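You operate a simulated robot arm through the tools that you are given. There is no shell and no other tool.

Carry out the task below with a simulated robot arm. There is one attempt and no reset: what you move stays moved.

## Task
Test the emergency stop on the running pumps, then prove that they restart.
Fine: push the desk emergency stop in, pull it out, blue reset button, green start button, last the white stop button. Where these are worked on the way, their far stop is far enough and under half their travel is too little: desk emergency stop.

It is judged by the outcome, as a careful person would: the job done as asked, and still so three seconds after it is handed in. It fails if anything else is knocked over, pushed out of place, dropped, spilled or broken.

## Robot
A 7-joint arm with a three-finger gripper, fixed in place. Base frame: the origin is on the floor under the middle of its stand, x ahead of it, y to its left, z up. Lengths are in mm, angles in degrees, forces in N, time in s.
It reaches about 1342 mm from its shoulder. Its first joint turns from -166.0 to 166.0 degrees. Payload 2.69 kg.
Tool frame: the origin (TCP) lies between the finger pads and is the grasp point; the fingertips stand 30 mm ahead of it; z points along the fingers, y is the line along which they close. The gripper opens to 128 mm; its body begins 117 mm behind the TCP.
Orientation is that of the tool frame in the base frame, as a unit quaternion [x, y, z, w]. With the fingers straight down and closing along the base's y, the tool's x points along the base's -x, its y along +y and its z along -z.

## Interface
- The arm moves only by the tool jog_arm. Its argument "steps" is a list of rows, each a list of 3 entries, a list of its own where there are three numbers: the turn, a rotation vector about the base's x, y, z in degrees, then the shift along the base's x, y, z in mm, then the opening, from 0 (shut) to 1 (fully open). In form: [[[wx, wy, wz], [x, y, z], gripper], ...]. A call has 1 to 20 rows; each row is the pose to reach, as a shift and turn from the pose commanded when the call began. Each row takes 0.2 s and may step no farther than 50 mm and 8.6 degrees from the row before; otherwise, or with a gripper value out of range, the whole call is refused. A pose out of reach is approached as far as the arm can. The call stops where the force on the tool passes 90 N (or 10 N more than at its start, if that is more) or the arm is blocked; 0.2 s more then pass. Each finger travels about 127 mm/s and halts on what it meets, pressing with about 45 N; the grip force reading is that of the motor and also rises with nothing between the fingers. The clock runs only during rows and for 0.2 s after the last one: add rows that repeat a pose to give the fingers time. It gives the time, the measured TCP pose, the force on the tool (base axes), the opening and the grip force at its end, in the units of the frame above (readings bear some noise), with the torque about the TCP (base axes, N m) and any sound that the robot's microphone picked up.
- Cameras (640 x 400 px; columns grow to the right, rows downward): "scene" is fixed at [48.9, 500.3, 1824.4]; the picture's right is [-0.77, -0.64, 0.00], its down [-0.29, 0.35, -0.89] and it looks along [0.57, -0.68, -0.46] (base axes); focal length 334 px, centre (320, 200). "wrist" rides on the gripper at [58, 54, -131] in the tool frame; the picture's right is [-0.68, 0.74, 0.00], its down [-0.62, -0.57, -0.55] and it looks along [-0.40, -0.37, 0.84] (tool axes); focal length 234 px, centre (320, 200). There is no depth. A picture from a camera that has moved, and an enlarged one, comes with that camera's place and axes in the base frame and with its lens.
- camera(camera): a new picture of that camera. The clock stands still meanwhile.
- raise_lower(by): moves the trunk up (or, below 0, down) by that many mm; the arm rides with it, the base frame stays. It gives what a move gives, with no picture.
- inspect(camera, box): a new picture of the part [left, top, right, bottom] of that camera's present view, enlarged. The clock stands still meanwhile.
- sign_off(): hands the job in; it is judged then, once.

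Places have to be worked out from the pictures, the camera data and where the tool is seen. Open the gripper and draw the arm clear of the work before you hand the job in, unless the task says otherwise.

The tools are called as name(argument=value, ...) on one line, values as JSON. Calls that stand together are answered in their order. jog_arm: Moves the arm, as the interface text tells. Its arguments: {"type":"object","properties":{"steps":{"type":"array","items":{"type":"array"}}},"required":["steps"]} The other tools are called the same way: raise_lower (by) moves the trunk up or down; camera (camera) takes a picture; inspect (camera, box) takes an enlarged picture of a part of a camera's view; sign_off () hands the job in.

At the start:

```text
t: 0.0
tcp_pos: [602.6, -285.4, 1450.6]
tool_rot: [0.0, 1.0, 0.001, 0.0]
wrist_force: [0.2, 0.1, -0.2]
torque: [0.0, -0.01, -0.02]
grip_width: 128.0
finger_force: 0.1
trunk travel left (down, up): [-175.0, 175.0]
```

scene: 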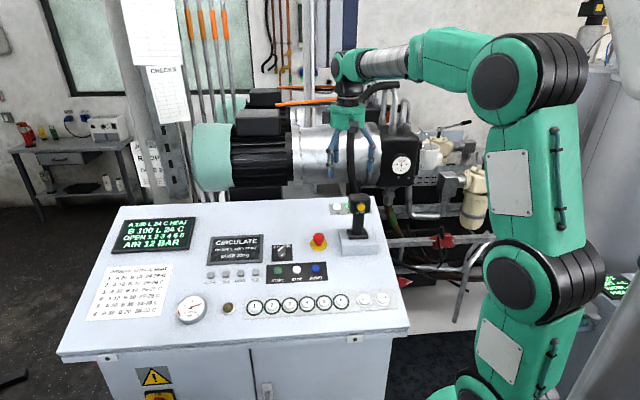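
wrist: 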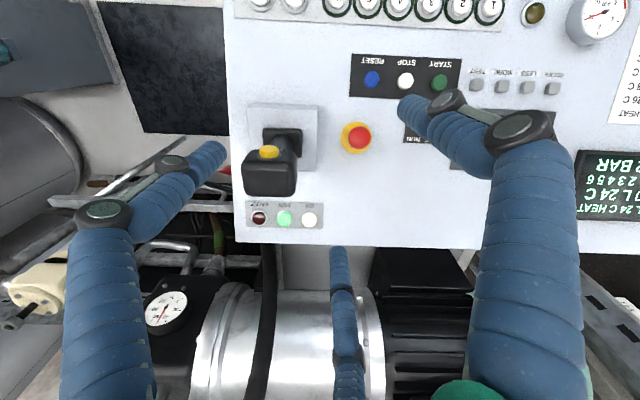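

I start by looking closely at the desk in both cameras to read the labels and locate the emergency stop and the buttons.

inspect(camera="scene", box=[180, 190, 420, 340])

inspect(camera="wrist", box=[230, 0, 590, 240])

inspect(camera="scene", box=[60, 200, 290, 340])

```text
2.67 times, centred on (300, 265) of scene
camera zoom: at [48.9, 500.3, 1824.4], right [-0.77, -0.64, 0.0], down [-0.29, 0.35, -0.89], along [0.57, -0.68, -0.46], focal length 890 px, centre (373, 27)
```

zoom: 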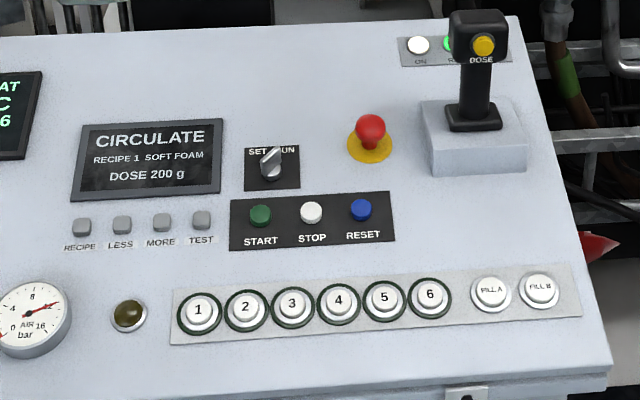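

```text
1.67 times, centred on (410, 120) of wrist
camera zoom: at [543.6, -232.0, 1582.2], right [0.68, 0.74, 0.0], down [0.62, -0.57, 0.55], along [0.4, -0.37, -0.84], focal length 390 px, centre (170, 333)
```

zoom: 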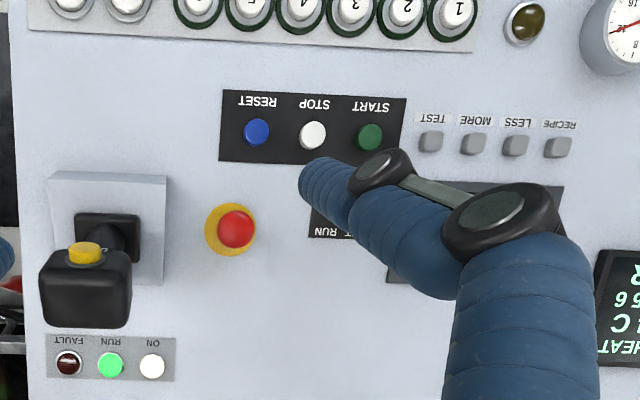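

```text
2.78 times, centred on (175, 270) of scene
camera zoom: at [48.9, 500.3, 1824.4], right [-0.77, -0.64, 0.0], down [-0.29, 0.35, -0.89], along [0.57, -0.68, -0.46], focal length 929 px, centre (724, 5)
```

zoom: 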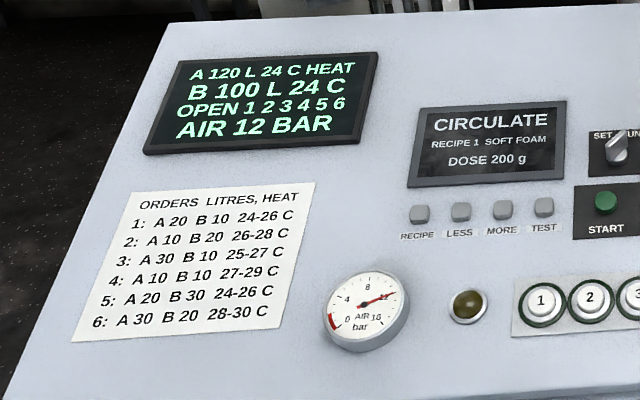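

The e-stop is the red mushroom at roughly (704, -275, 1136) and the row START/STOP/RESET sits near z≈1078, on a desk tilted by about 17°. Before moving in I close the gripper here, well above everything, to see how the closed fingertips look.

jog_arm(steps=[[[0, 0, 0], [0, 0, 0], 0.5], [[0, 0, 0], [0, 0, 0], 0], [[0, 0, 0], [0, 0, 0], 0], [[0, 0, 0], [0, 0, 0], 0], [[0, 0, 0], [0, 0, 0], 0], [[0, 0, 0], [0, 0, 0], 0]])

camera(camera="wrist")

inspect(camera="scene", box=[300, 40, 420, 240])

```text
t: 1.4
tcp_pos: [602.0, -286.3, 1450.7]
tool_rot: [0.001, 1.0, 0.0, 0.0]
wrist_force: [-0.1, 0.2, -0.1]
torque: [0.01, 0.0, -0.02]
grip_width: 2.1
finger_force: 31.6
trunk travel left (down, up): [-175.0, 175.0]
```

```text
taken
camera wrist: at [543.6, -232.0, 1582.2], right [0.68, 0.74, 0.0], down [0.62, -0.57, 0.55], along [0.4, -0.37, -0.84], focal length 234 px, centre (320, 200)
```

wrist: 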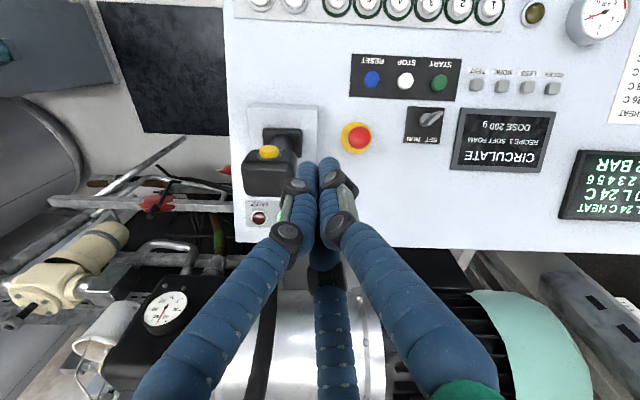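

```text
2.00 times, centred on (360, 140) of scene
camera zoom: at [48.9, 500.3, 1824.4], right [-0.77, -0.64, 0.0], down [-0.29, 0.35, -0.89], along [0.57, -0.68, -0.46], focal length 668 px, centre (240, 320)
```

zoom: 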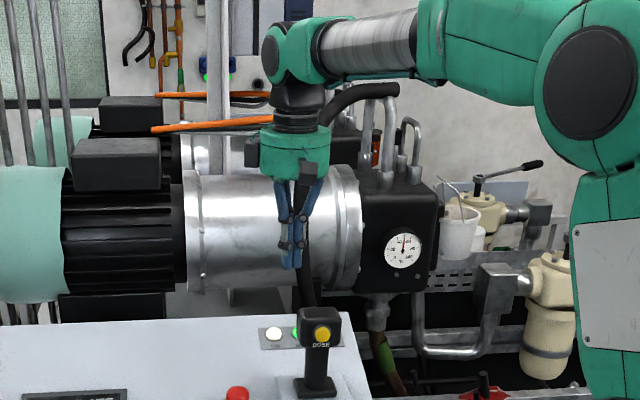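

The bundle of closed fingertips is compact; I zoom in to measure its width at the tip.

inspect(camera="wrist", box=[260, 120, 380, 240])

inspect(camera="scene", box=[325, 100, 385, 180])

```text
3.33 times, centred on (320, 180) of wrist
camera zoom: at [543.6, -232.0, 1582.2], right [0.68, 0.74, 0.0], down [0.62, -0.57, 0.55], along [0.4, -0.37, -0.84], focal length 781 px, centre (320, 267)
```

zoom: 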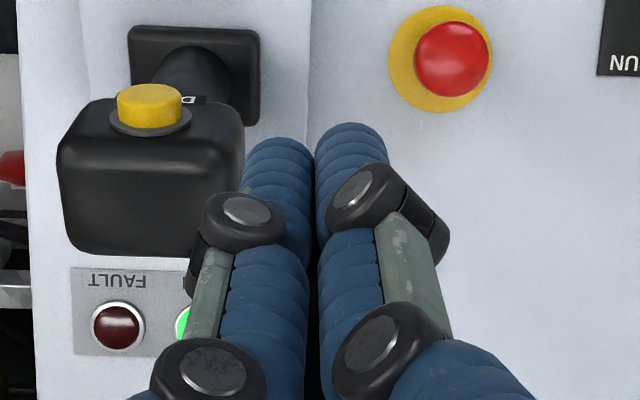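

```text
5.00 times, centred on (355, 140) of scene
camera zoom: at [48.9, 500.3, 1824.4], right [-0.77, -0.64, 0.0], down [-0.29, 0.35, -0.89], along [0.57, -0.68, -0.46], focal length 1669 px, centre (145, 500)
```

zoom: 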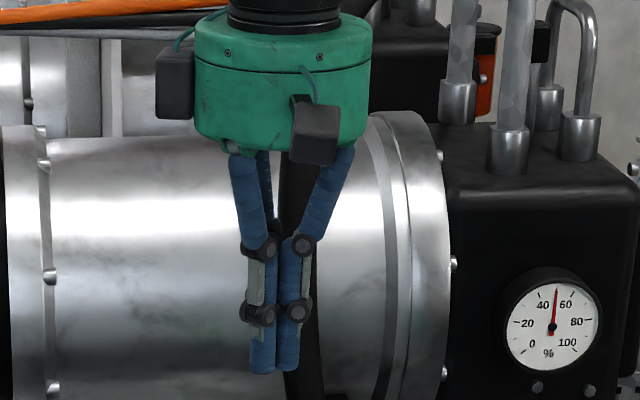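

The three fingers stand about 120° apart and close to a ~33 mm bundle. To keep the joystick in a gap between fingers, I twist the tool −45° about vertical while moving to a hover point above the e-stop, staying high.

jog_arm(steps=[[[0, 0, -7.5], [8, 10, 0], 0], [[0, 0, -15], [16, 20, 0], 0], [[0, 0, -22.5], [25, 30, 0], 0], [[0, 0, -30], [33, 40, -10], 0], [[0, 0, -37.5], [41, 50, -20], 0], [[0, 0, -45], [50, 60, -30], 0]])

camera(camera="wrist")

```text
t: 2.8
tcp_pos: [650.0, -225.7, 1419.6]
tool_rot: [0.384, 0.923, 0.0, 0.0]
wrist_force: [-0.3, -0.1, 0.2]
torque: [-0.04, 0.01, -0.01]
grip_width: 2.1
finger_force: 31.2
trunk travel left (down, up): [-175.0, 175.0]
```

```text
taken
camera wrist: at [647.4, -146.0, 1550.5], right [1.0, 0.04, 0.0], down [0.03, -0.84, 0.55], along [0.02, -0.55, -0.84], focal length 234 px, centre (320, 200)
```

wrist: 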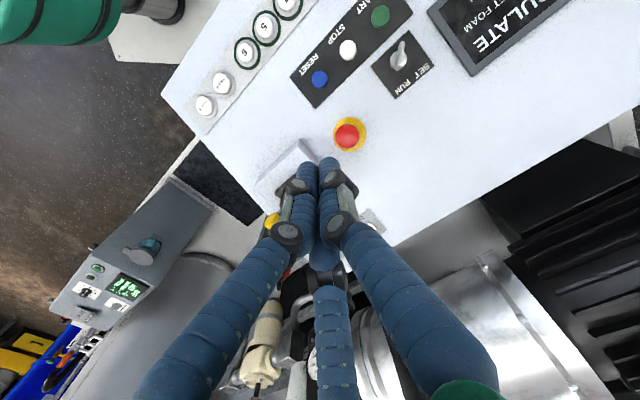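

I zoom into this view to get accurate pixel positions of the e-stop and buttons.

inspect(camera="wrist", box=[280, 0, 440, 100])

inspect(camera="wrist", box=[240, 90, 400, 190])

```text
4.00 times, centred on (360, 50) of wrist
camera zoom: at [647.4, -146.0, 1550.5], right [1.0, 0.04, 0.0], down [0.03, -0.84, 0.55], along [0.02, -0.55, -0.84], focal length 937 px, centre (160, 800)
```

zoom: 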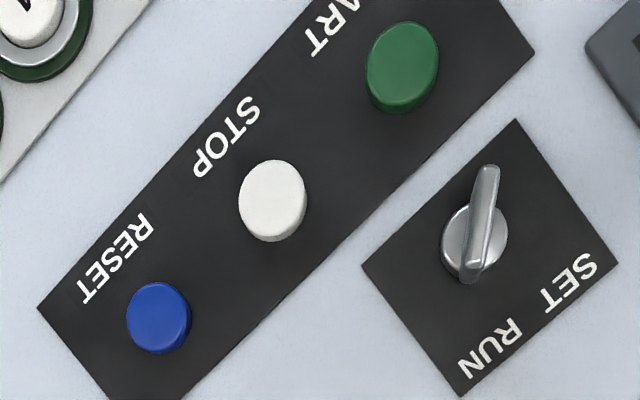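

```text
4.00 times, centred on (320, 140) of wrist
camera zoom: at [647.4, -146.0, 1550.5], right [1.0, 0.04, 0.0], down [0.03, -0.84, 0.55], along [0.02, -0.55, -0.84], focal length 937 px, centre (320, 440)
```

zoom: 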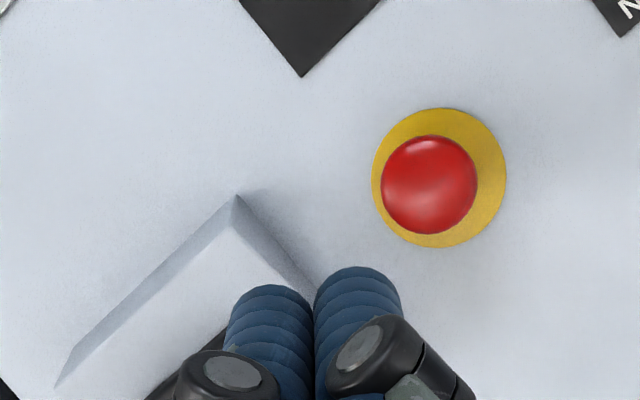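

Now I tilt the tool to the estimated desk normal (≈17°) and shift over the START/STOP/RESET row, still ~250 mm above, to get a second viewpoint.

jog_arm(steps=[[[-2.98, -3.02, 0], [3, 28, -20], 0], [[-5.95, -6.05, 0], [7, 56, -40], 0], [[-8.93, -9.07, 0], [10, 84, -60], 0], [[-11.9, -12.1, 0], [14, 112, -80], 0], [[-11.9, -12.1, 0], [14, 112, -90], 0]])

camera(camera="wrist")

camera(camera="scene")

```text
t: 4.0
tcp_pos: [664.0, -110.5, 1328.2]
tool_rot: [0.378, 0.914, -0.056, 0.137]
wrist_force: [-0.1, -0.1, -0.1]
torque: [0.0, 0.01, -0.03]
grip_width: 2.1
finger_force: 31.3
trunk travel left (down, up): [-175.0, 175.0]
```

```text
taken
camera wrist: at [635.7, -6.1, 1437.1], right [0.98, 0.06, 0.2], down [-0.1, -0.7, 0.7], along [0.19, -0.71, -0.68], focal length 234 px, centre (320, 200)
```

wrist: 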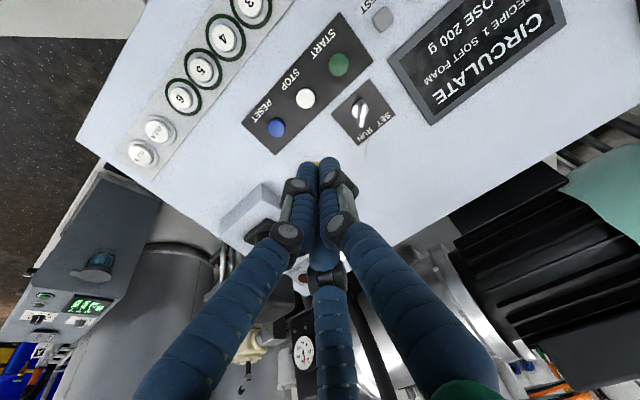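

```text
taken
```

scene: 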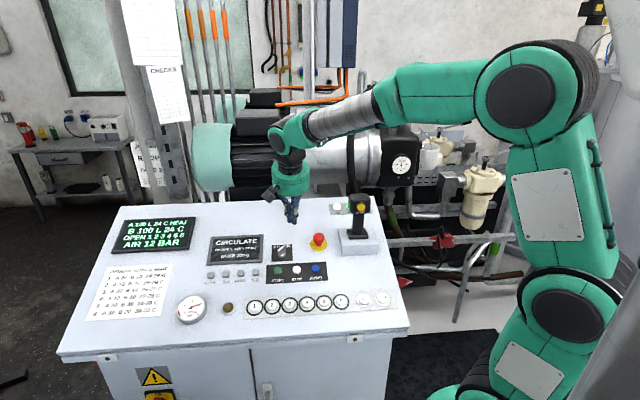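

I zoom on the buttons in this second view for triangulation.

inspect(camera="wrist", box=[240, 40, 400, 140])

inspect(camera="wrist", box=[260, 120, 380, 195])

inspect(camera="scene", box=[230, 180, 390, 280])

```text
4.00 times, centred on (320, 90) of wrist
camera zoom: at [635.7, -6.1, 1437.1], right [0.98, 0.06, 0.2], down [-0.1, -0.7, 0.7], along [0.19, -0.71, -0.68], focal length 937 px, centre (320, 640)
```

zoom: 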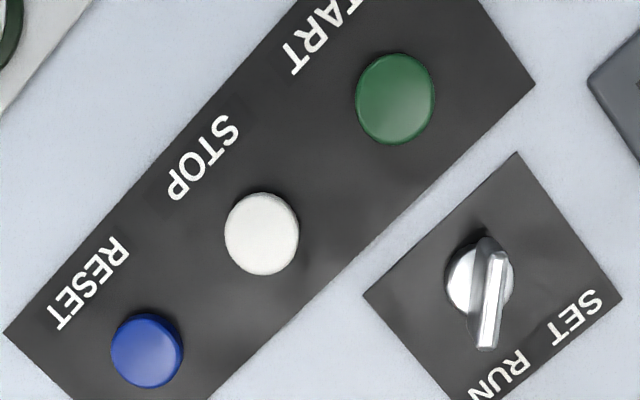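

```text
5.33 times, centred on (320, 158) of wrist
camera zoom: at [635.7, -6.1, 1437.1], right [0.98, 0.06, 0.2], down [-0.1, -0.7, 0.7], along [0.19, -0.71, -0.68], focal length 1249 px, centre (320, 427)
```

zoom: 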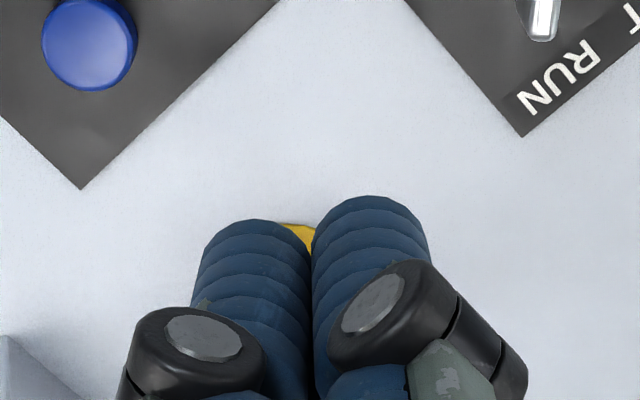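

```text
4.00 times, centred on (310, 230) of scene
camera zoom: at [48.9, 500.3, 1824.4], right [-0.77, -0.64, 0.0], down [-0.29, 0.35, -0.89], along [0.57, -0.68, -0.46], focal length 1335 px, centre (360, 80)
```

zoom: 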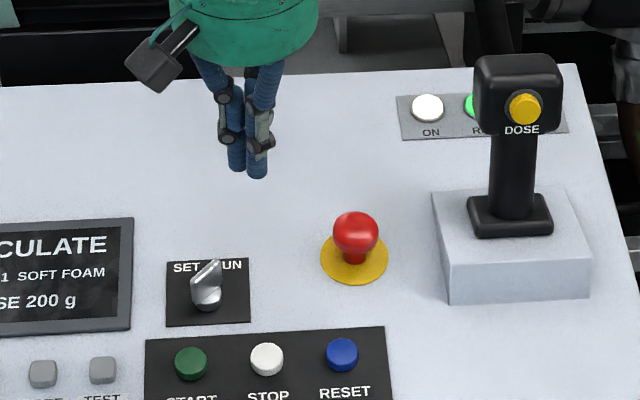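

Triangulation gives STOP ≈ (694, −146, 1087), RESET ≈ (648, −193, 1084), START ≈ (740, −101, 1086), and the e-stop plate ≈ (709, −284, 1103) with the mushroom head centre ≈ (700, −275, 1145), consistent with a 17° tilt. I move the closed fingers to hover on the e-stop axis, about 45 mm above the head.

jog_arm(steps=[[[0, 0, 0], [4, -37, 0], 0], [[0, 0, 0], [9, -73, 0], 0], [[0, 0, 0], [13, -110, 0], 0], [[0, 0, 0], [18, -146, 0], 0], [[0, 0, 0], [18, -146, -30], 0], [[0, 0, 0], [18, -146, -60], 0], [[0, 0, 0], [18, -146, -90], 0], [[0, 0, 0], [18, -146, -90], 0]])

inspect(camera="scene", box=[230, 140, 390, 280])

camera(camera="wrist")

```text
t: 5.8
tcp_pos: [683.2, -258.3, 1241.2]
tool_rot: [0.379, 0.914, -0.056, 0.136]
wrist_force: [-0.4, -0.3, 0.0]
torque: [0.05, 0.02, -0.04]
grip_width: 2.2
finger_force: 31.7
trunk travel left (down, up): [-175.0, 175.0]
```

```text
2.86 times, centred on (310, 210) of scene
camera zoom: at [48.9, 500.3, 1824.4], right [-0.77, -0.64, 0.0], down [-0.29, 0.35, -0.89], along [0.57, -0.68, -0.46], focal length 954 px, centre (349, 171)
```

zoom: 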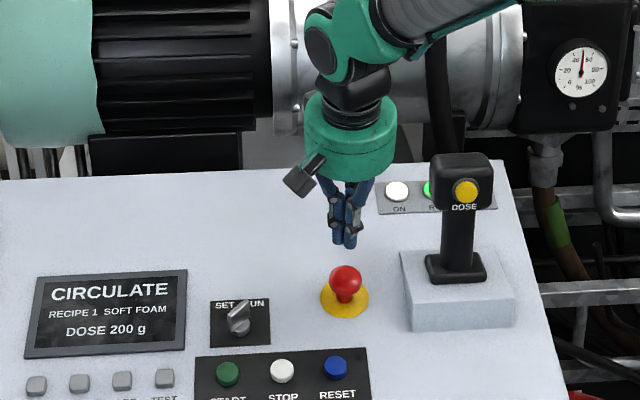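

```text
taken
camera wrist: at [655.0, -153.6, 1349.8], right [0.98, 0.06, 0.2], down [-0.1, -0.7, 0.7], along [0.18, -0.71, -0.68], focal length 234 px, centre (320, 200)
```

wrist: 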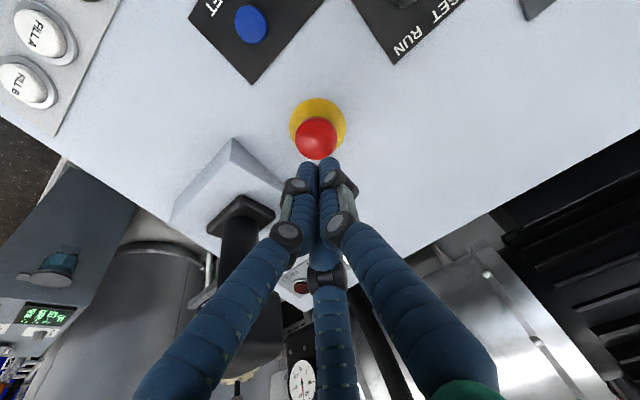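

I zoom the wrist view to check the alignment of the tool axis (column 320) with the mushroom.

inspect(camera="wrist", box=[270, 90, 370, 190])

```text
4.00 times, centred on (320, 140) of wrist
camera zoom: at [655.0, -153.6, 1349.8], right [0.98, 0.06, 0.2], down [-0.1, -0.7, 0.7], along [0.18, -0.71, -0.68], focal length 937 px, centre (320, 440)
```

zoom: 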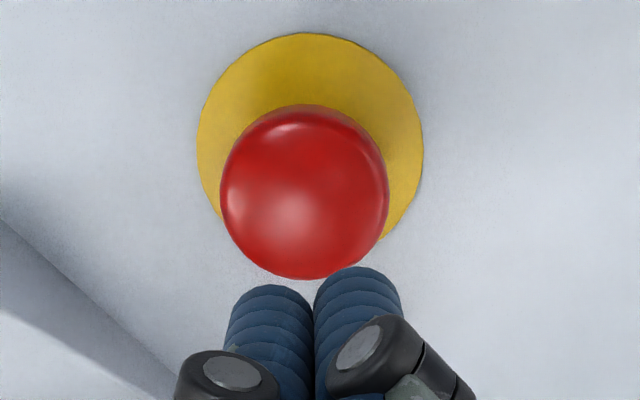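

Two wrist views agree: mushroom head centre ≈ (699, −274, 1146). The tool axis passes ~6 mm off, so I correct by (−4, +4) and descend along the desk normal 35 mm to just above the dome, then look again.

jog_arm(steps=[[[0, 0, 0], [-4, 4, 0], 0], [[0, 0, 0], [-2, 2, -9.6], 0], [[0, 0, 0], [0, 0, -19.1], 0], [[0, 0, 0], [2.2, -2.2, -28.7], 0], [[0, 0, 0], [3.3, -3.3, -33.5], 0], [[0, 0, 0], [3.3, -3.3, -33.5], 0]])

inspect(camera="wrist", box=[270, 90, 370, 190])

inspect(camera="scene", box=[280, 180, 380, 260])

```text
t: 7.2
tcp_pos: [686.8, -262.5, 1206.0]
tool_rot: [0.379, 0.913, -0.056, 0.137]
wrist_force: [0.2, 0.6, 0.0]
torque: [0.01, 0.02, -0.02]
grip_width: 2.2
finger_force: 31.5
trunk travel left (down, up): [-175.0, 175.0]
```

```text
4.00 times, centred on (320, 140) of wrist
camera zoom: at [658.6, -158.4, 1315.2], right [0.98, 0.06, 0.2], down [-0.1, -0.7, 0.7], along [0.18, -0.71, -0.68], focal length 937 px, centre (320, 440)
```

zoom: 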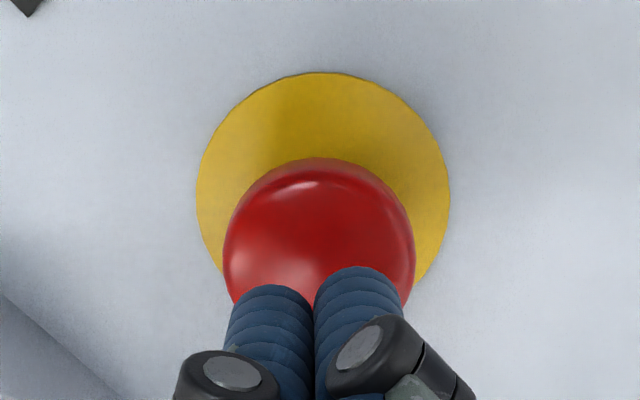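

```text
5.00 times, centred on (330, 220) of scene
camera zoom: at [48.9, 500.3, 1824.4], right [-0.77, -0.64, 0.0], down [-0.29, 0.35, -0.89], along [0.57, -0.68, -0.46], focal length 1669 px, centre (270, 100)
```

zoom: 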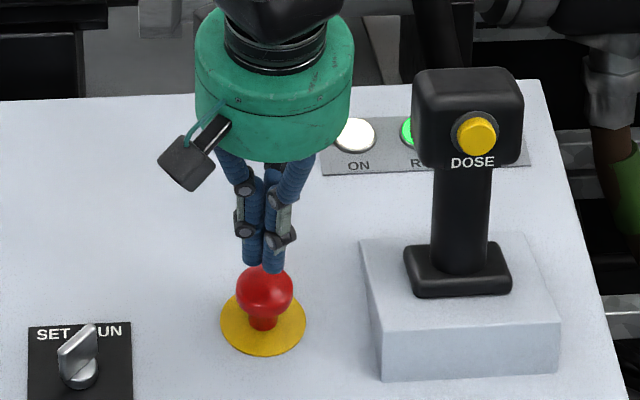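

The fingers are centred on the mushroom in both views, about 15–20 mm above it. I descend along the normal in 2 mm rows and watch the force.

jog_arm(steps=[[[0, 0, 0], [0.4, -0.4, -1.9], 0], [[0, 0, 0], [0.8, -0.8, -3.8], 0], [[0, 0, 0], [1.2, -1.2, -5.7], 0], [[0, 0, 0], [1.7, -1.7, -7.6], 0], [[0, 0, 0], [2.1, -2.1, -9.6], 0], [[0, 0, 0], [2.5, -2.5, -11.5], 0], [[0, 0, 0], [2.9, -2.9, -13.4], 0], [[0, 0, 0], [3.4, -3.4, -15.3], 0]])

inspect(camera="scene", box=[280, 180, 380, 260])

```text
t: 9.0
tcp_pos: [689.4, -266.3, 1192.3]
tool_rot: [0.378, 0.914, -0.055, 0.137]
wrist_force: [0.6, -0.3, -0.2]
torque: [0.03, -0.02, -0.03]
grip_width: 2.3
finger_force: 31.4
trunk travel left (down, up): [-175.0, 175.0]
```

```text
5.00 times, centred on (330, 220) of scene
camera zoom: at [48.9, 500.3, 1824.4], right [-0.77, -0.64, 0.0], down [-0.29, 0.35, -0.89], along [0.57, -0.68, -0.46], focal length 1669 px, centre (270, 100)
```

zoom: 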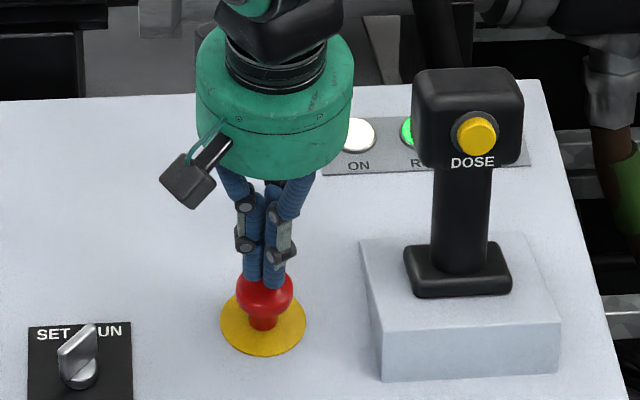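

Still no contact force, but the tips are very near the dome. I continue down the normal in finer steps, letting the force limit guard the move.

jog_arm(steps=[[[0, 0, 0], [0.3, -0.3, -1.4], 0], [[0, 0, 0], [0.6, -0.6, -2.9], 0], [[0, 0, 0], [0.9, -0.9, -4.3], 0], [[0, 0, 0], [1.3, -1.3, -5.7], 0], [[0, 0, 0], [1.6, -1.6, -7.2], 0]])

```text
t: 10.2
tcp_pos: [692.5, -268.9, 1185.8]
tool_rot: [0.378, 0.914, -0.055, 0.138]
wrist_force: [-0.4, -0.2, -0.1]
torque: [-0.02, -0.02, 0.01]
grip_width: 2.2
finger_force: 31.4
trunk travel left (down, up): [-175.0, 175.0]
```

No contact yet at tip height ≈1157 mm. I keep going in 1.5 mm rows.

jog_arm(steps=[[[0, 0, 0], [0.3, -0.3, -1.4], 0], [[0, 0, 0], [0.6, -0.6, -2.9], 0], [[0, 0, 0], [0.9, -0.9, -4.3], 0], [[0, 0, 0], [1.3, -1.3, -5.7], 0]])

inspect(camera="wrist", box=[270, 90, 370, 190])

inspect(camera="scene", box=[290, 210, 350, 255])

```text
t: 11.2
tcp_pos: [693.1, -269.3, 1178.7]
tool_rot: [0.378, 0.914, -0.055, 0.136]
wrist_force: [-0.4, 0.0, 0.4]
torque: [-0.03, 0.01, -0.01]
grip_width: 2.2
finger_force: 31.5
trunk travel left (down, up): [-175.0, 175.0]
```

```text
4.00 times, centred on (320, 140) of wrist
camera zoom: at [664.4, -164.7, 1287.2], right [0.98, 0.06, 0.2], down [-0.1, -0.7, 0.7], along [0.18, -0.71, -0.68], focal length 937 px, centre (320, 440)
```

zoom: 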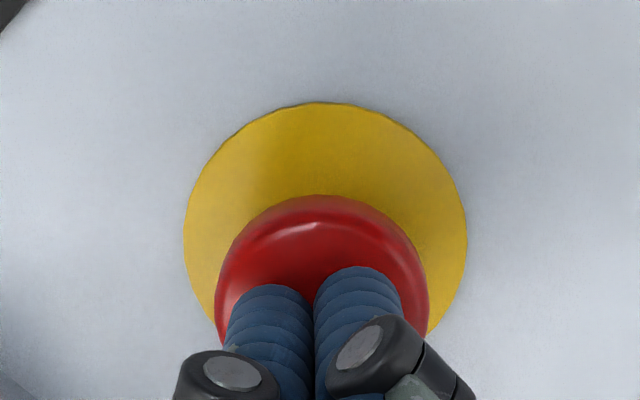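

```text
8.89 times, centred on (320, 232) of scene
camera zoom: at [48.9, 500.3, 1824.4], right [-0.77, -0.64, 0.0], down [-0.29, 0.35, -0.89], along [0.57, -0.68, -0.46], focal length 2967 px, centre (320, -89)
```

zoom: 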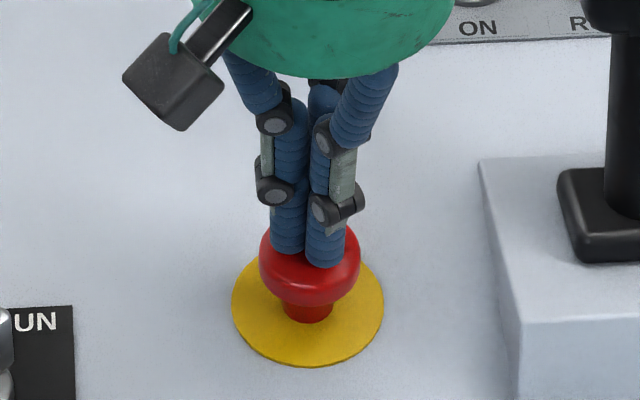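

The tips are centred on the dome and nearly touching. I continue in 1 mm rows to push it in.

jog_arm(steps=[[[0, 0, 0], [0.2, -0.2, -1.0], 0], [[0, 0, 0], [0.4, -0.4, -1.9], 0], [[0, 0, 0], [0.6, -0.6, -2.9], 0], [[0, 0, 0], [0.8, -0.8, -3.8], 0], [[0, 0, 0], [1.0, -1.0, -4.8], 0], [[0, 0, 0], [1.3, -1.3, -5.7], 0]])

```text
t: 12.6
tcp_pos: [694.3, -270.9, 1174.6]
tool_rot: [0.379, 0.914, -0.055, 0.137]
wrist_force: [-3.7, 0.5, 3.5]
torque: [-0.07, -0.01, -0.03]
grip_width: 2.3
finger_force: 31.2
trunk travel left (down, up): [-175.0, 175.0]
```

Contact has begun (~5 N). I keep pressing along the normal in 1 mm rows.

jog_arm(steps=[[[0, 0, 0], [0.2, -0.2, -1.0], 0], [[0, 0, 0], [0.4, -0.4, -1.9], 0], [[0, 0, 0], [0.6, -0.6, -2.9], 0], [[0, 0, 0], [0.8, -0.8, -3.8], 0]])

inspect(camera="scene", box=[290, 195, 380, 255])

```text
t: 13.6
tcp_pos: [694.4, -272.1, 1174.6]
tool_rot: [0.378, 0.914, -0.056, 0.139]
wrist_force: [-1.6, 14.3, 28.9]
torque: [-0.24, -0.29, 0.09]
grip_width: 2.0
finger_force: 31.6
trunk travel left (down, up): [-175.0, 175.0]
```

```text
6.67 times, centred on (335, 225) of scene
camera zoom: at [48.9, 500.3, 1824.4], right [-0.77, -0.64, 0.0], down [-0.29, 0.35, -0.89], along [0.57, -0.68, -0.46], focal length 2225 px, centre (220, 33)
```

zoom: 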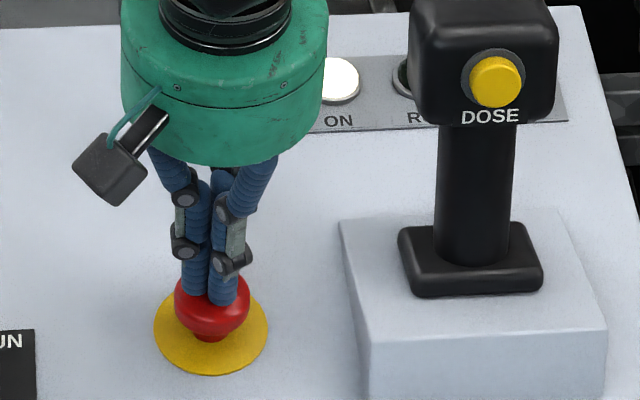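

Force is ~32 N and the RUN lamp looks dark now. I keep pressing to be sure the button reaches its far stop.

jog_arm(steps=[[[0, 0, 0], [0.2, -0.2, -1.0], 0], [[0, 0, 0], [0.4, -0.4, -1.9], 0], [[0, 0, 0], [0.6, -0.6, -2.9], 0], [[0, 0, 0], [0.8, -0.8, -3.8], 0]])

inspect(camera="scene", box=[290, 195, 380, 255])

camera(camera="scene")

```text
t: 14.6
tcp_pos: [694.3, -271.1, 1173.3]
tool_rot: [0.379, 0.913, -0.056, 0.142]
wrist_force: [-10.3, 27.5, 70.6]
torque: [-0.54, -0.5, 0.36]
grip_width: 6.2
finger_force: 31.3
trunk travel left (down, up): [-175.0, 175.0]
```

```text
6.67 times, centred on (335, 225) of scene
camera zoom: at [48.9, 500.3, 1824.4], right [-0.77, -0.64, 0.0], down [-0.29, 0.35, -0.89], along [0.57, -0.68, -0.46], focal length 2225 px, centre (220, 33)
```

zoom: 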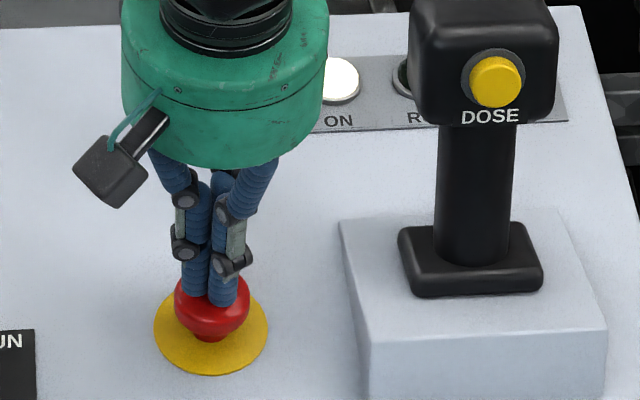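

```text
taken
```

scene: 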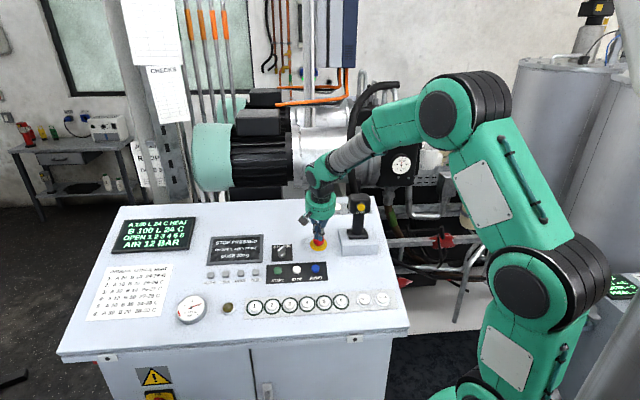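

The screen now shows "STOP PRESSED", force rose to ~76 N with no further travel, so the far stop is reached. I back off along the normal and read the display and lamps.

jog_arm(steps=[[[0, 0, 0], [-1.1, 1.1, 4.8], 0], [[0, 0, 0], [-2.1, 2.1, 9.6], 0], [[0, 0, 0], [-4.2, 4.2, 19], 0], [[0, 0, 0], [-6.3, 6.3, 28.7], 0], [[0, 0, 0], [-8.4, 8.4, 38.2], 0], [[0, 0, 0], [-10.5, 10.5, 47.8], 0], [[0, 0, 0], [-10.5, 10.5, 47.8], 0]])

inspect(camera="scene", box=[200, 190, 390, 310])

inspect(camera="wrist", box=[270, 90, 370, 190])

inspect(camera="scene", box=[290, 195, 380, 255])

```text
t: 16.2
tcp_pos: [687.0, -259.6, 1214.2]
tool_rot: [0.378, 0.914, -0.055, 0.136]
wrist_force: [0.0, -0.1, 0.5]
torque: [-0.03, 0.02, 0.0]
grip_width: 2.1
finger_force: 30.9
trunk travel left (down, up): [-175.0, 175.0]
```

```text
3.33 times, centred on (295, 250) of scene
camera zoom: at [48.9, 500.3, 1824.4], right [-0.77, -0.64, 0.0], down [-0.29, 0.35, -0.89], along [0.57, -0.68, -0.46], focal length 1113 px, centre (403, 33)
```

zoom: 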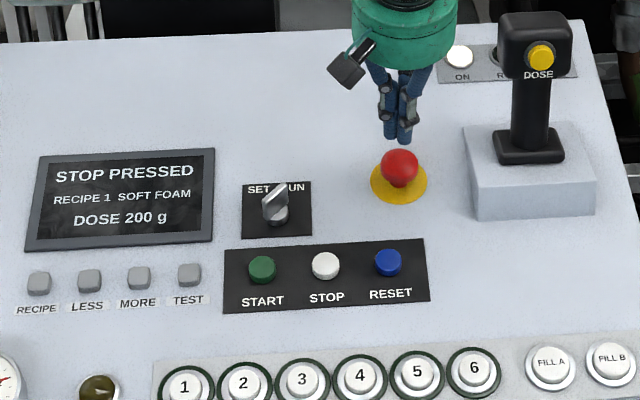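

```text
4.00 times, centred on (320, 140) of wrist
camera zoom: at [657.6, -155.4, 1322.3], right [0.98, 0.06, 0.2], down [-0.1, -0.7, 0.7], along [0.18, -0.71, -0.68], focal length 937 px, centre (320, 440)
```

zoom: 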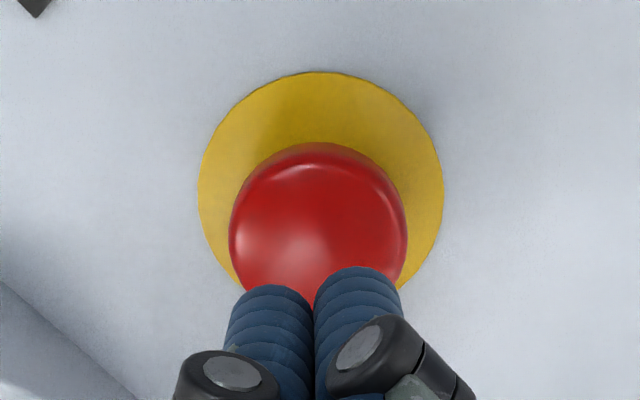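

```text
6.67 times, centred on (335, 225) of scene
camera zoom: at [48.9, 500.3, 1824.4], right [-0.77, -0.64, 0.0], down [-0.29, 0.35, -0.89], along [0.57, -0.68, -0.46], focal length 2225 px, centre (220, 33)
```

zoom: 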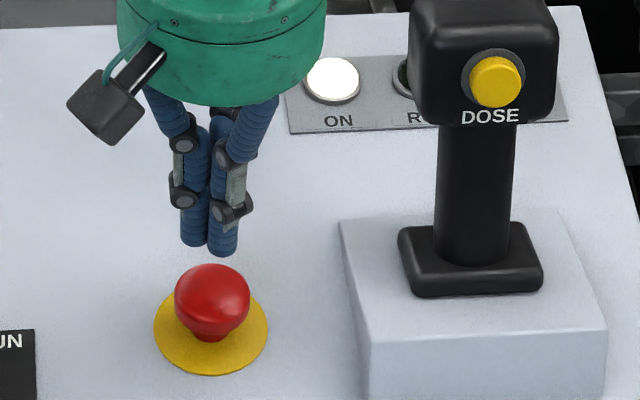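

The e-stop latched in (head dropped ~13 mm). I zoom in on the pressed mushroom to plan the grip around the head.

inspect(camera="scene", box=[305, 225, 337, 255])

camera(camera="wrist")

```text
13.33 times, centred on (321, 240) of scene
camera zoom: at [48.9, 500.3, 1824.4], right [-0.77, -0.64, 0.0], down [-0.29, 0.35, -0.89], along [0.57, -0.68, -0.46], focal length 4451 px, centre (307, -333)
```

zoom: 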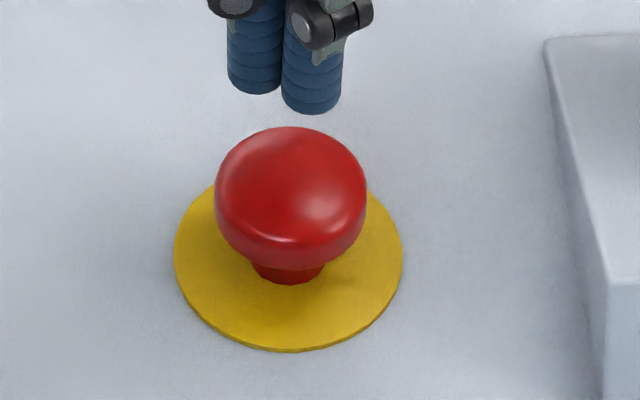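

```text
taken
camera wrist: at [657.6, -155.4, 1322.3], right [0.98, 0.06, 0.2], down [-0.1, -0.7, 0.7], along [0.18, -0.71, -0.68], focal length 234 px, centre (320, 200)
```

wrist: 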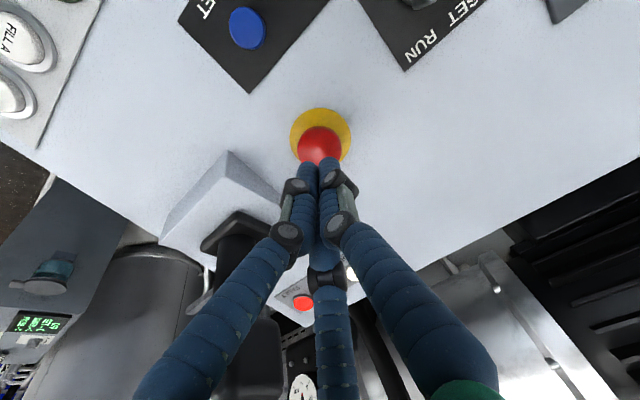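

FAULT is lit, the display says STOP PRESSED, and the head is ~41 mm wide with about 18 mm of clear stem below it. I open the fingers to ~85 mm here and descend along the normal, first part of the way, with the joystick facing the gap between fingers.

jog_arm(steps=[[[0, 0, 0], [0, 0, 0], 0.3], [[0, 0, 0], [0, 0, 0], 0.66], [[0, 0, 0], [0, 0, 0], 0.66], [[0, 0, 0], [0, 0, 0], 0.66], [[0, 0, 0], [2.1, -2.1, -9.6], 0.66], [[0, 0, 0], [4.2, -4.1, -19.1], 0.66], [[0, 0, 0], [6.2, -6.2, -28.7], 0.66], [[0, 0, 0], [6.2, -6.2, -28.7], 0.66]])

camera(camera="wrist")

inspect(camera="scene", box=[280, 190, 380, 260])

```text
t: 18.0
tcp_pos: [692.6, -268.1, 1184.9]
tool_rot: [0.379, 0.914, -0.056, 0.137]
wrist_force: [0.0, -0.1, -0.7]
torque: [0.01, 0.04, -0.02]
grip_width: 84.6
finger_force: 0.0
trunk travel left (down, up): [-175.0, 175.0]
```

```text
taken
camera wrist: at [664.2, -163.6, 1294.0], right [0.98, 0.06, 0.2], down [-0.1, -0.7, 0.7], along [0.19, -0.71, -0.68], focal length 234 px, centre (320, 200)
```

wrist: 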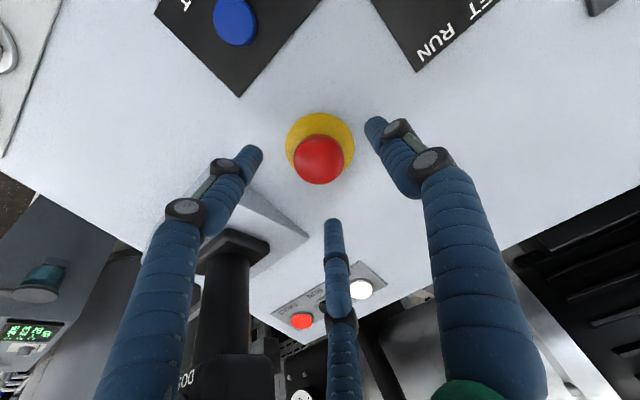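

```text
5.71 times, centred on (330, 225) of scene
camera zoom: at [48.9, 500.3, 1824.4], right [-0.77, -0.64, 0.0], down [-0.29, 0.35, -0.89], along [0.57, -0.68, -0.46], focal length 1908 px, centre (263, 57)
```

zoom: 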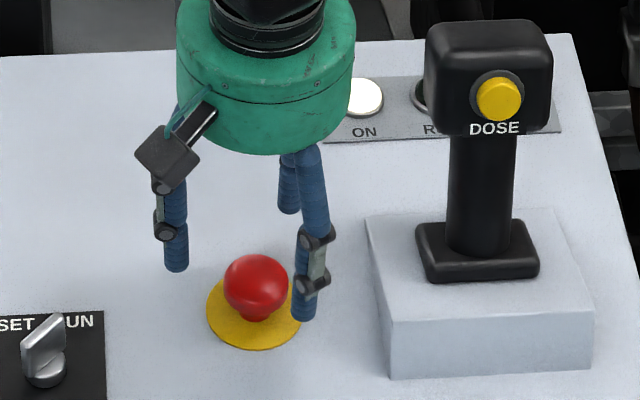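

The head sits centred among the three fingers and nothing is near the joystick. I continue down 40 mm so the pads surround the head.

jog_arm(steps=[[[0, 0, 0], [1.7, -1.7, -7.7], 0.66], [[0, 0, 0], [3.4, -3.3, -15.4], 0.66], [[0, 0, 0], [5.0, -5.0, -23.1], 0.66], [[0, 0, 0], [6.7, -6.6, -30.8], 0.66], [[0, 0, 0], [8.4, -8.3, -38.6], 0.66], [[0, 0, 0], [8.4, -8.3, -38.6], 0.66]])

camera(camera="wrist")

inspect(camera="scene", box=[280, 190, 380, 260])

```text
t: 19.4
tcp_pos: [701.1, -278.1, 1146.2]
tool_rot: [0.378, 0.914, -0.055, 0.135]
wrist_force: [-0.2, -0.2, 0.4]
torque: [-0.01, 0.02, 0.01]
grip_width: 84.2
finger_force: 0.0
trunk travel left (down, up): [-175.0, 175.0]
```

```text
taken
camera wrist: at [672.7, -173.5, 1255.7], right [0.98, 0.06, 0.2], down [-0.1, -0.7, 0.7], along [0.18, -0.71, -0.68], focal length 234 px, centre (320, 200)
```

wrist: 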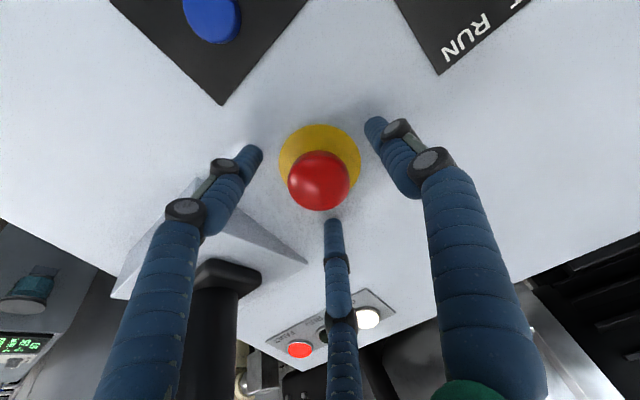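

```text
5.71 times, centred on (330, 225) of scene
camera zoom: at [48.9, 500.3, 1824.4], right [-0.77, -0.64, 0.0], down [-0.29, 0.35, -0.89], along [0.57, -0.68, -0.46], focal length 1908 px, centre (263, 57)
```

zoom: 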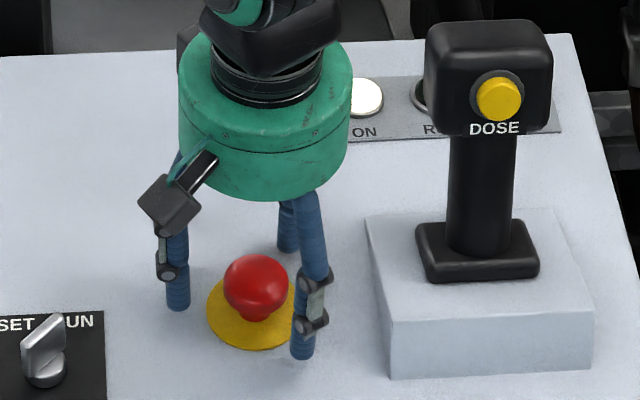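

Tips are ~16 mm above the plate and the head centre is ~14 mm ahead of the TCP, well inside the pads. I close on the head without moving.

jog_arm(steps=[[[0, 0, 0], [0, 0, 0], 0.5], [[0, 0, 0], [0, 0, 0], 0.35], [[0, 0, 0], [0, 0, 0], 0], [[0, 0, 0], [0, 0, 0], 0], [[0, 0, 0], [0, 0, 0], 0]])

camera(camera="wrist")

inspect(camera="scene", box=[280, 190, 380, 260])

```text
t: 20.6
tcp_pos: [700.7, -277.4, 1147.1]
tool_rot: [0.379, 0.914, -0.056, 0.136]
wrist_force: [-4.1, 12.4, -3.3]
torque: [0.49, -0.59, -0.06]
grip_width: 40.9
finger_force: 45.0
trunk travel left (down, up): [-175.0, 175.0]
```

```text
taken
camera wrist: at [672.3, -172.2, 1255.6], right [0.98, 0.06, 0.2], down [-0.1, -0.7, 0.7], along [0.18, -0.71, -0.68], focal length 234 px, centre (320, 200)
```

wrist: 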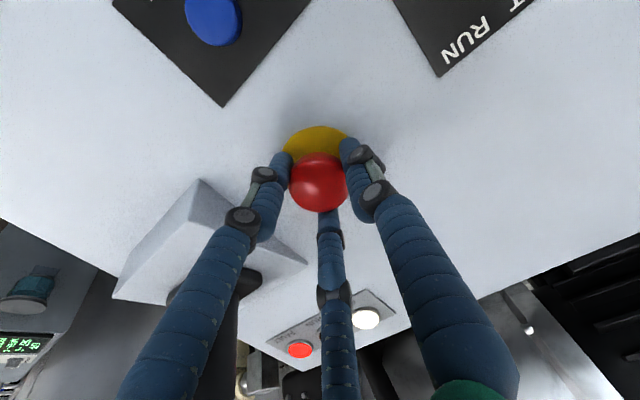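

```text
5.71 times, centred on (330, 225) of scene
camera zoom: at [48.9, 500.3, 1824.4], right [-0.77, -0.64, 0.0], down [-0.29, 0.35, -0.89], along [0.57, -0.68, -0.46], focal length 1908 px, centre (263, 57)
```

zoom: 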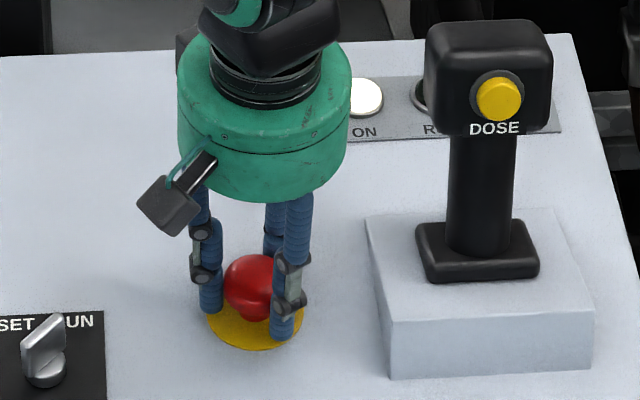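

Firm grip (40.9 mm, 45 N). Now I pull along the normal in 2 mm rows.

jog_arm(steps=[[[0, 0, 0], [-0.4, 0.4, 1.9], 0], [[0, 0, 0], [-0.8, 0.8, 3.8], 0], [[0, 0, 0], [-1.2, 1.2, 5.7], 0], [[0, 0, 0], [-1.7, 1.7, 7.6], 0], [[0, 0, 0], [-2.1, 2.1, 9.6], 0]])

camera(camera="wrist")

inspect(camera="scene", box=[200, 190, 390, 310])

```text
t: 21.8
tcp_pos: [698.9, -273.6, 1156.4]
tool_rot: [0.378, 0.914, -0.055, 0.136]
wrist_force: [-14.7, 2.7, -7.0]
torque: [-0.23, -0.23, -0.08]
grip_width: 40.2
finger_force: 45.1
trunk travel left (down, up): [-175.0, 175.0]
```

```text
taken
camera wrist: at [670.0, -169.2, 1264.9], right [0.98, 0.06, 0.2], down [-0.1, -0.7, 0.7], along [0.18, -0.71, -0.68], focal length 234 px, centre (320, 200)
```

wrist: 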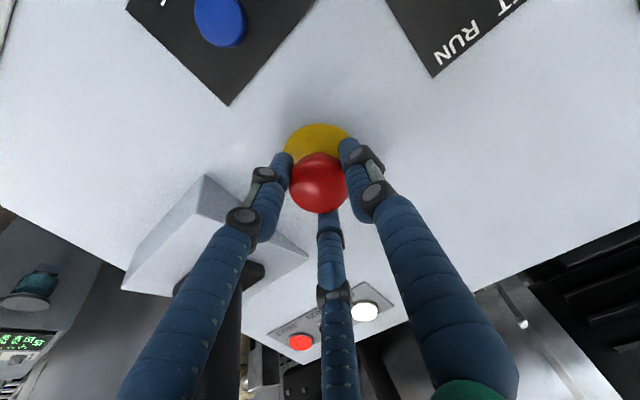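

```text
3.33 times, centred on (295, 250) of scene
camera zoom: at [48.9, 500.3, 1824.4], right [-0.77, -0.64, 0.0], down [-0.29, 0.35, -0.89], along [0.57, -0.68, -0.46], focal length 1113 px, centre (403, 33)
```

zoom: 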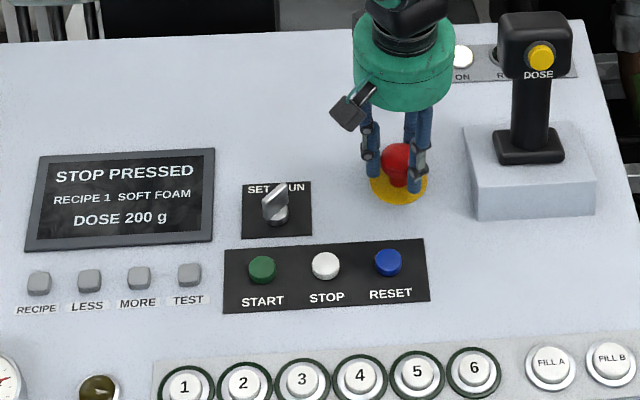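

The head is rising with the gripper (still same place between the fingers), display still "STOP PRESSED". I keep pulling gently to its outer stop.

jog_arm(steps=[[[0, 0, 0], [-0.3, 0.3, 1.4], 0], [[0, 0, 0], [-0.6, 0.6, 2.9], 0], [[0, 0, 0], [-0.9, 0.9, 4.3], 0], [[0, 0, 0], [-1.2, 1.2, 5.7], 0]])

camera(camera="wrist")

inspect(camera="scene", box=[200, 190, 390, 310])

```text
t: 22.8
tcp_pos: [697.1, -273.6, 1159.6]
tool_rot: [0.378, 0.914, -0.056, 0.134]
wrist_force: [-3.5, 2.8, -37.0]
torque: [0.04, -0.34, -0.01]
grip_width: 40.8
finger_force: 45.4
trunk travel left (down, up): [-175.0, 175.0]
```

```text
taken
camera wrist: at [669.7, -168.6, 1268.5], right [0.98, 0.06, 0.19], down [-0.09, -0.71, 0.7], along [0.18, -0.71, -0.68], focal length 234 px, centre (320, 200)
```

wrist: 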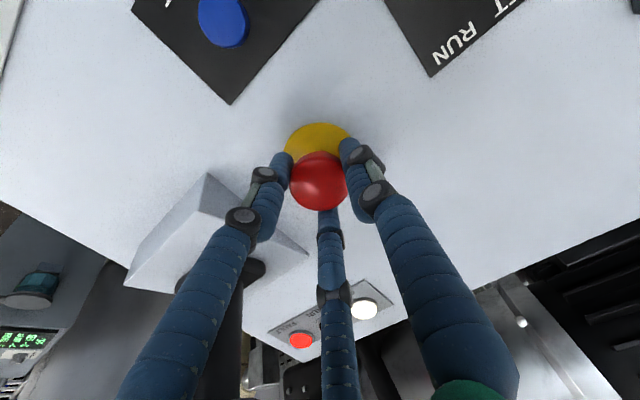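

```text
3.33 times, centred on (295, 250) of scene
camera zoom: at [48.9, 500.3, 1824.4], right [-0.77, -0.64, 0.0], down [-0.29, 0.35, -0.89], along [0.57, -0.68, -0.46], focal length 1113 px, centre (403, 33)
```

zoom: 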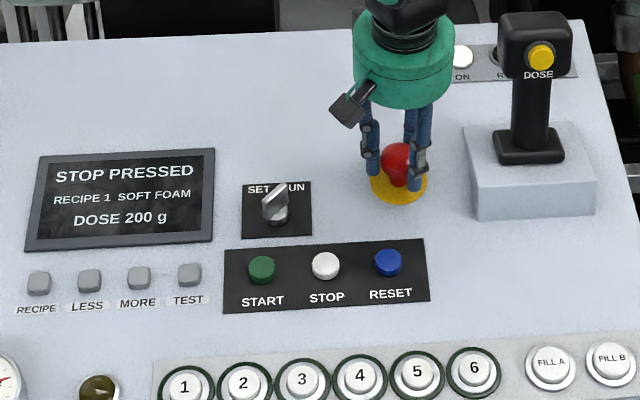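

Pull force has risen to ~37 N after ~13 mm of travel, which suggests the outer stop. I pull slightly more to be sure it is fully out, then compare.

jog_arm(steps=[[[0, 0, 0], [-0.2, 0.2, 1.0], 0], [[0, 0, 0], [-0.4, 0.4, 1.9], 0], [[0, 0, 0], [-0.6, 0.6, 2.9], 0]])

inspect(camera="scene", box=[200, 190, 390, 310])

inspect(camera="scene", box=[280, 180, 380, 260])

```text
t: 23.6
tcp_pos: [698.2, -273.1, 1163.4]
tool_rot: [0.379, 0.914, -0.055, 0.135]
wrist_force: [-8.1, 9.0, -40.1]
torque: [0.12, -0.43, -0.05]
grip_width: 40.5
finger_force: 44.9
trunk travel left (down, up): [-175.0, 175.0]
```

```text
3.33 times, centred on (295, 250) of scene
camera zoom: at [48.9, 500.3, 1824.4], right [-0.77, -0.64, 0.0], down [-0.29, 0.35, -0.89], along [0.57, -0.68, -0.46], focal length 1113 px, centre (403, 33)
```

zoom: 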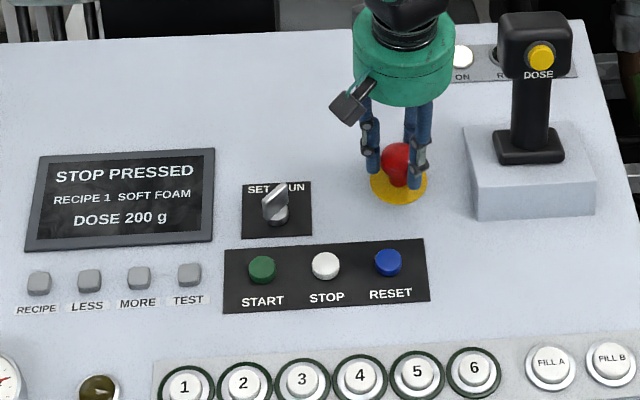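

```text
5.00 times, centred on (330, 220) of scene
camera zoom: at [48.9, 500.3, 1824.4], right [-0.77, -0.64, 0.0], down [-0.29, 0.35, -0.89], along [0.57, -0.68, -0.46], focal length 1669 px, centre (270, 100)
```

zoom: 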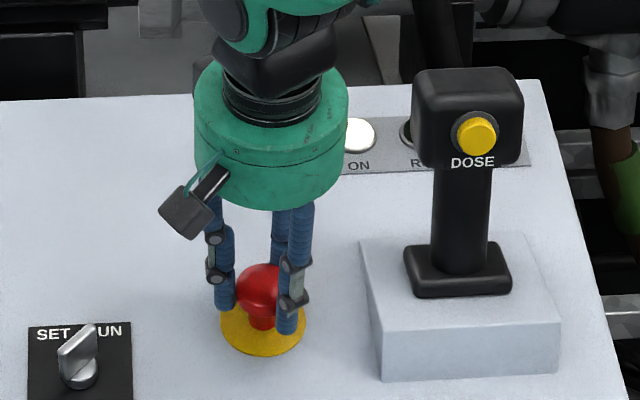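

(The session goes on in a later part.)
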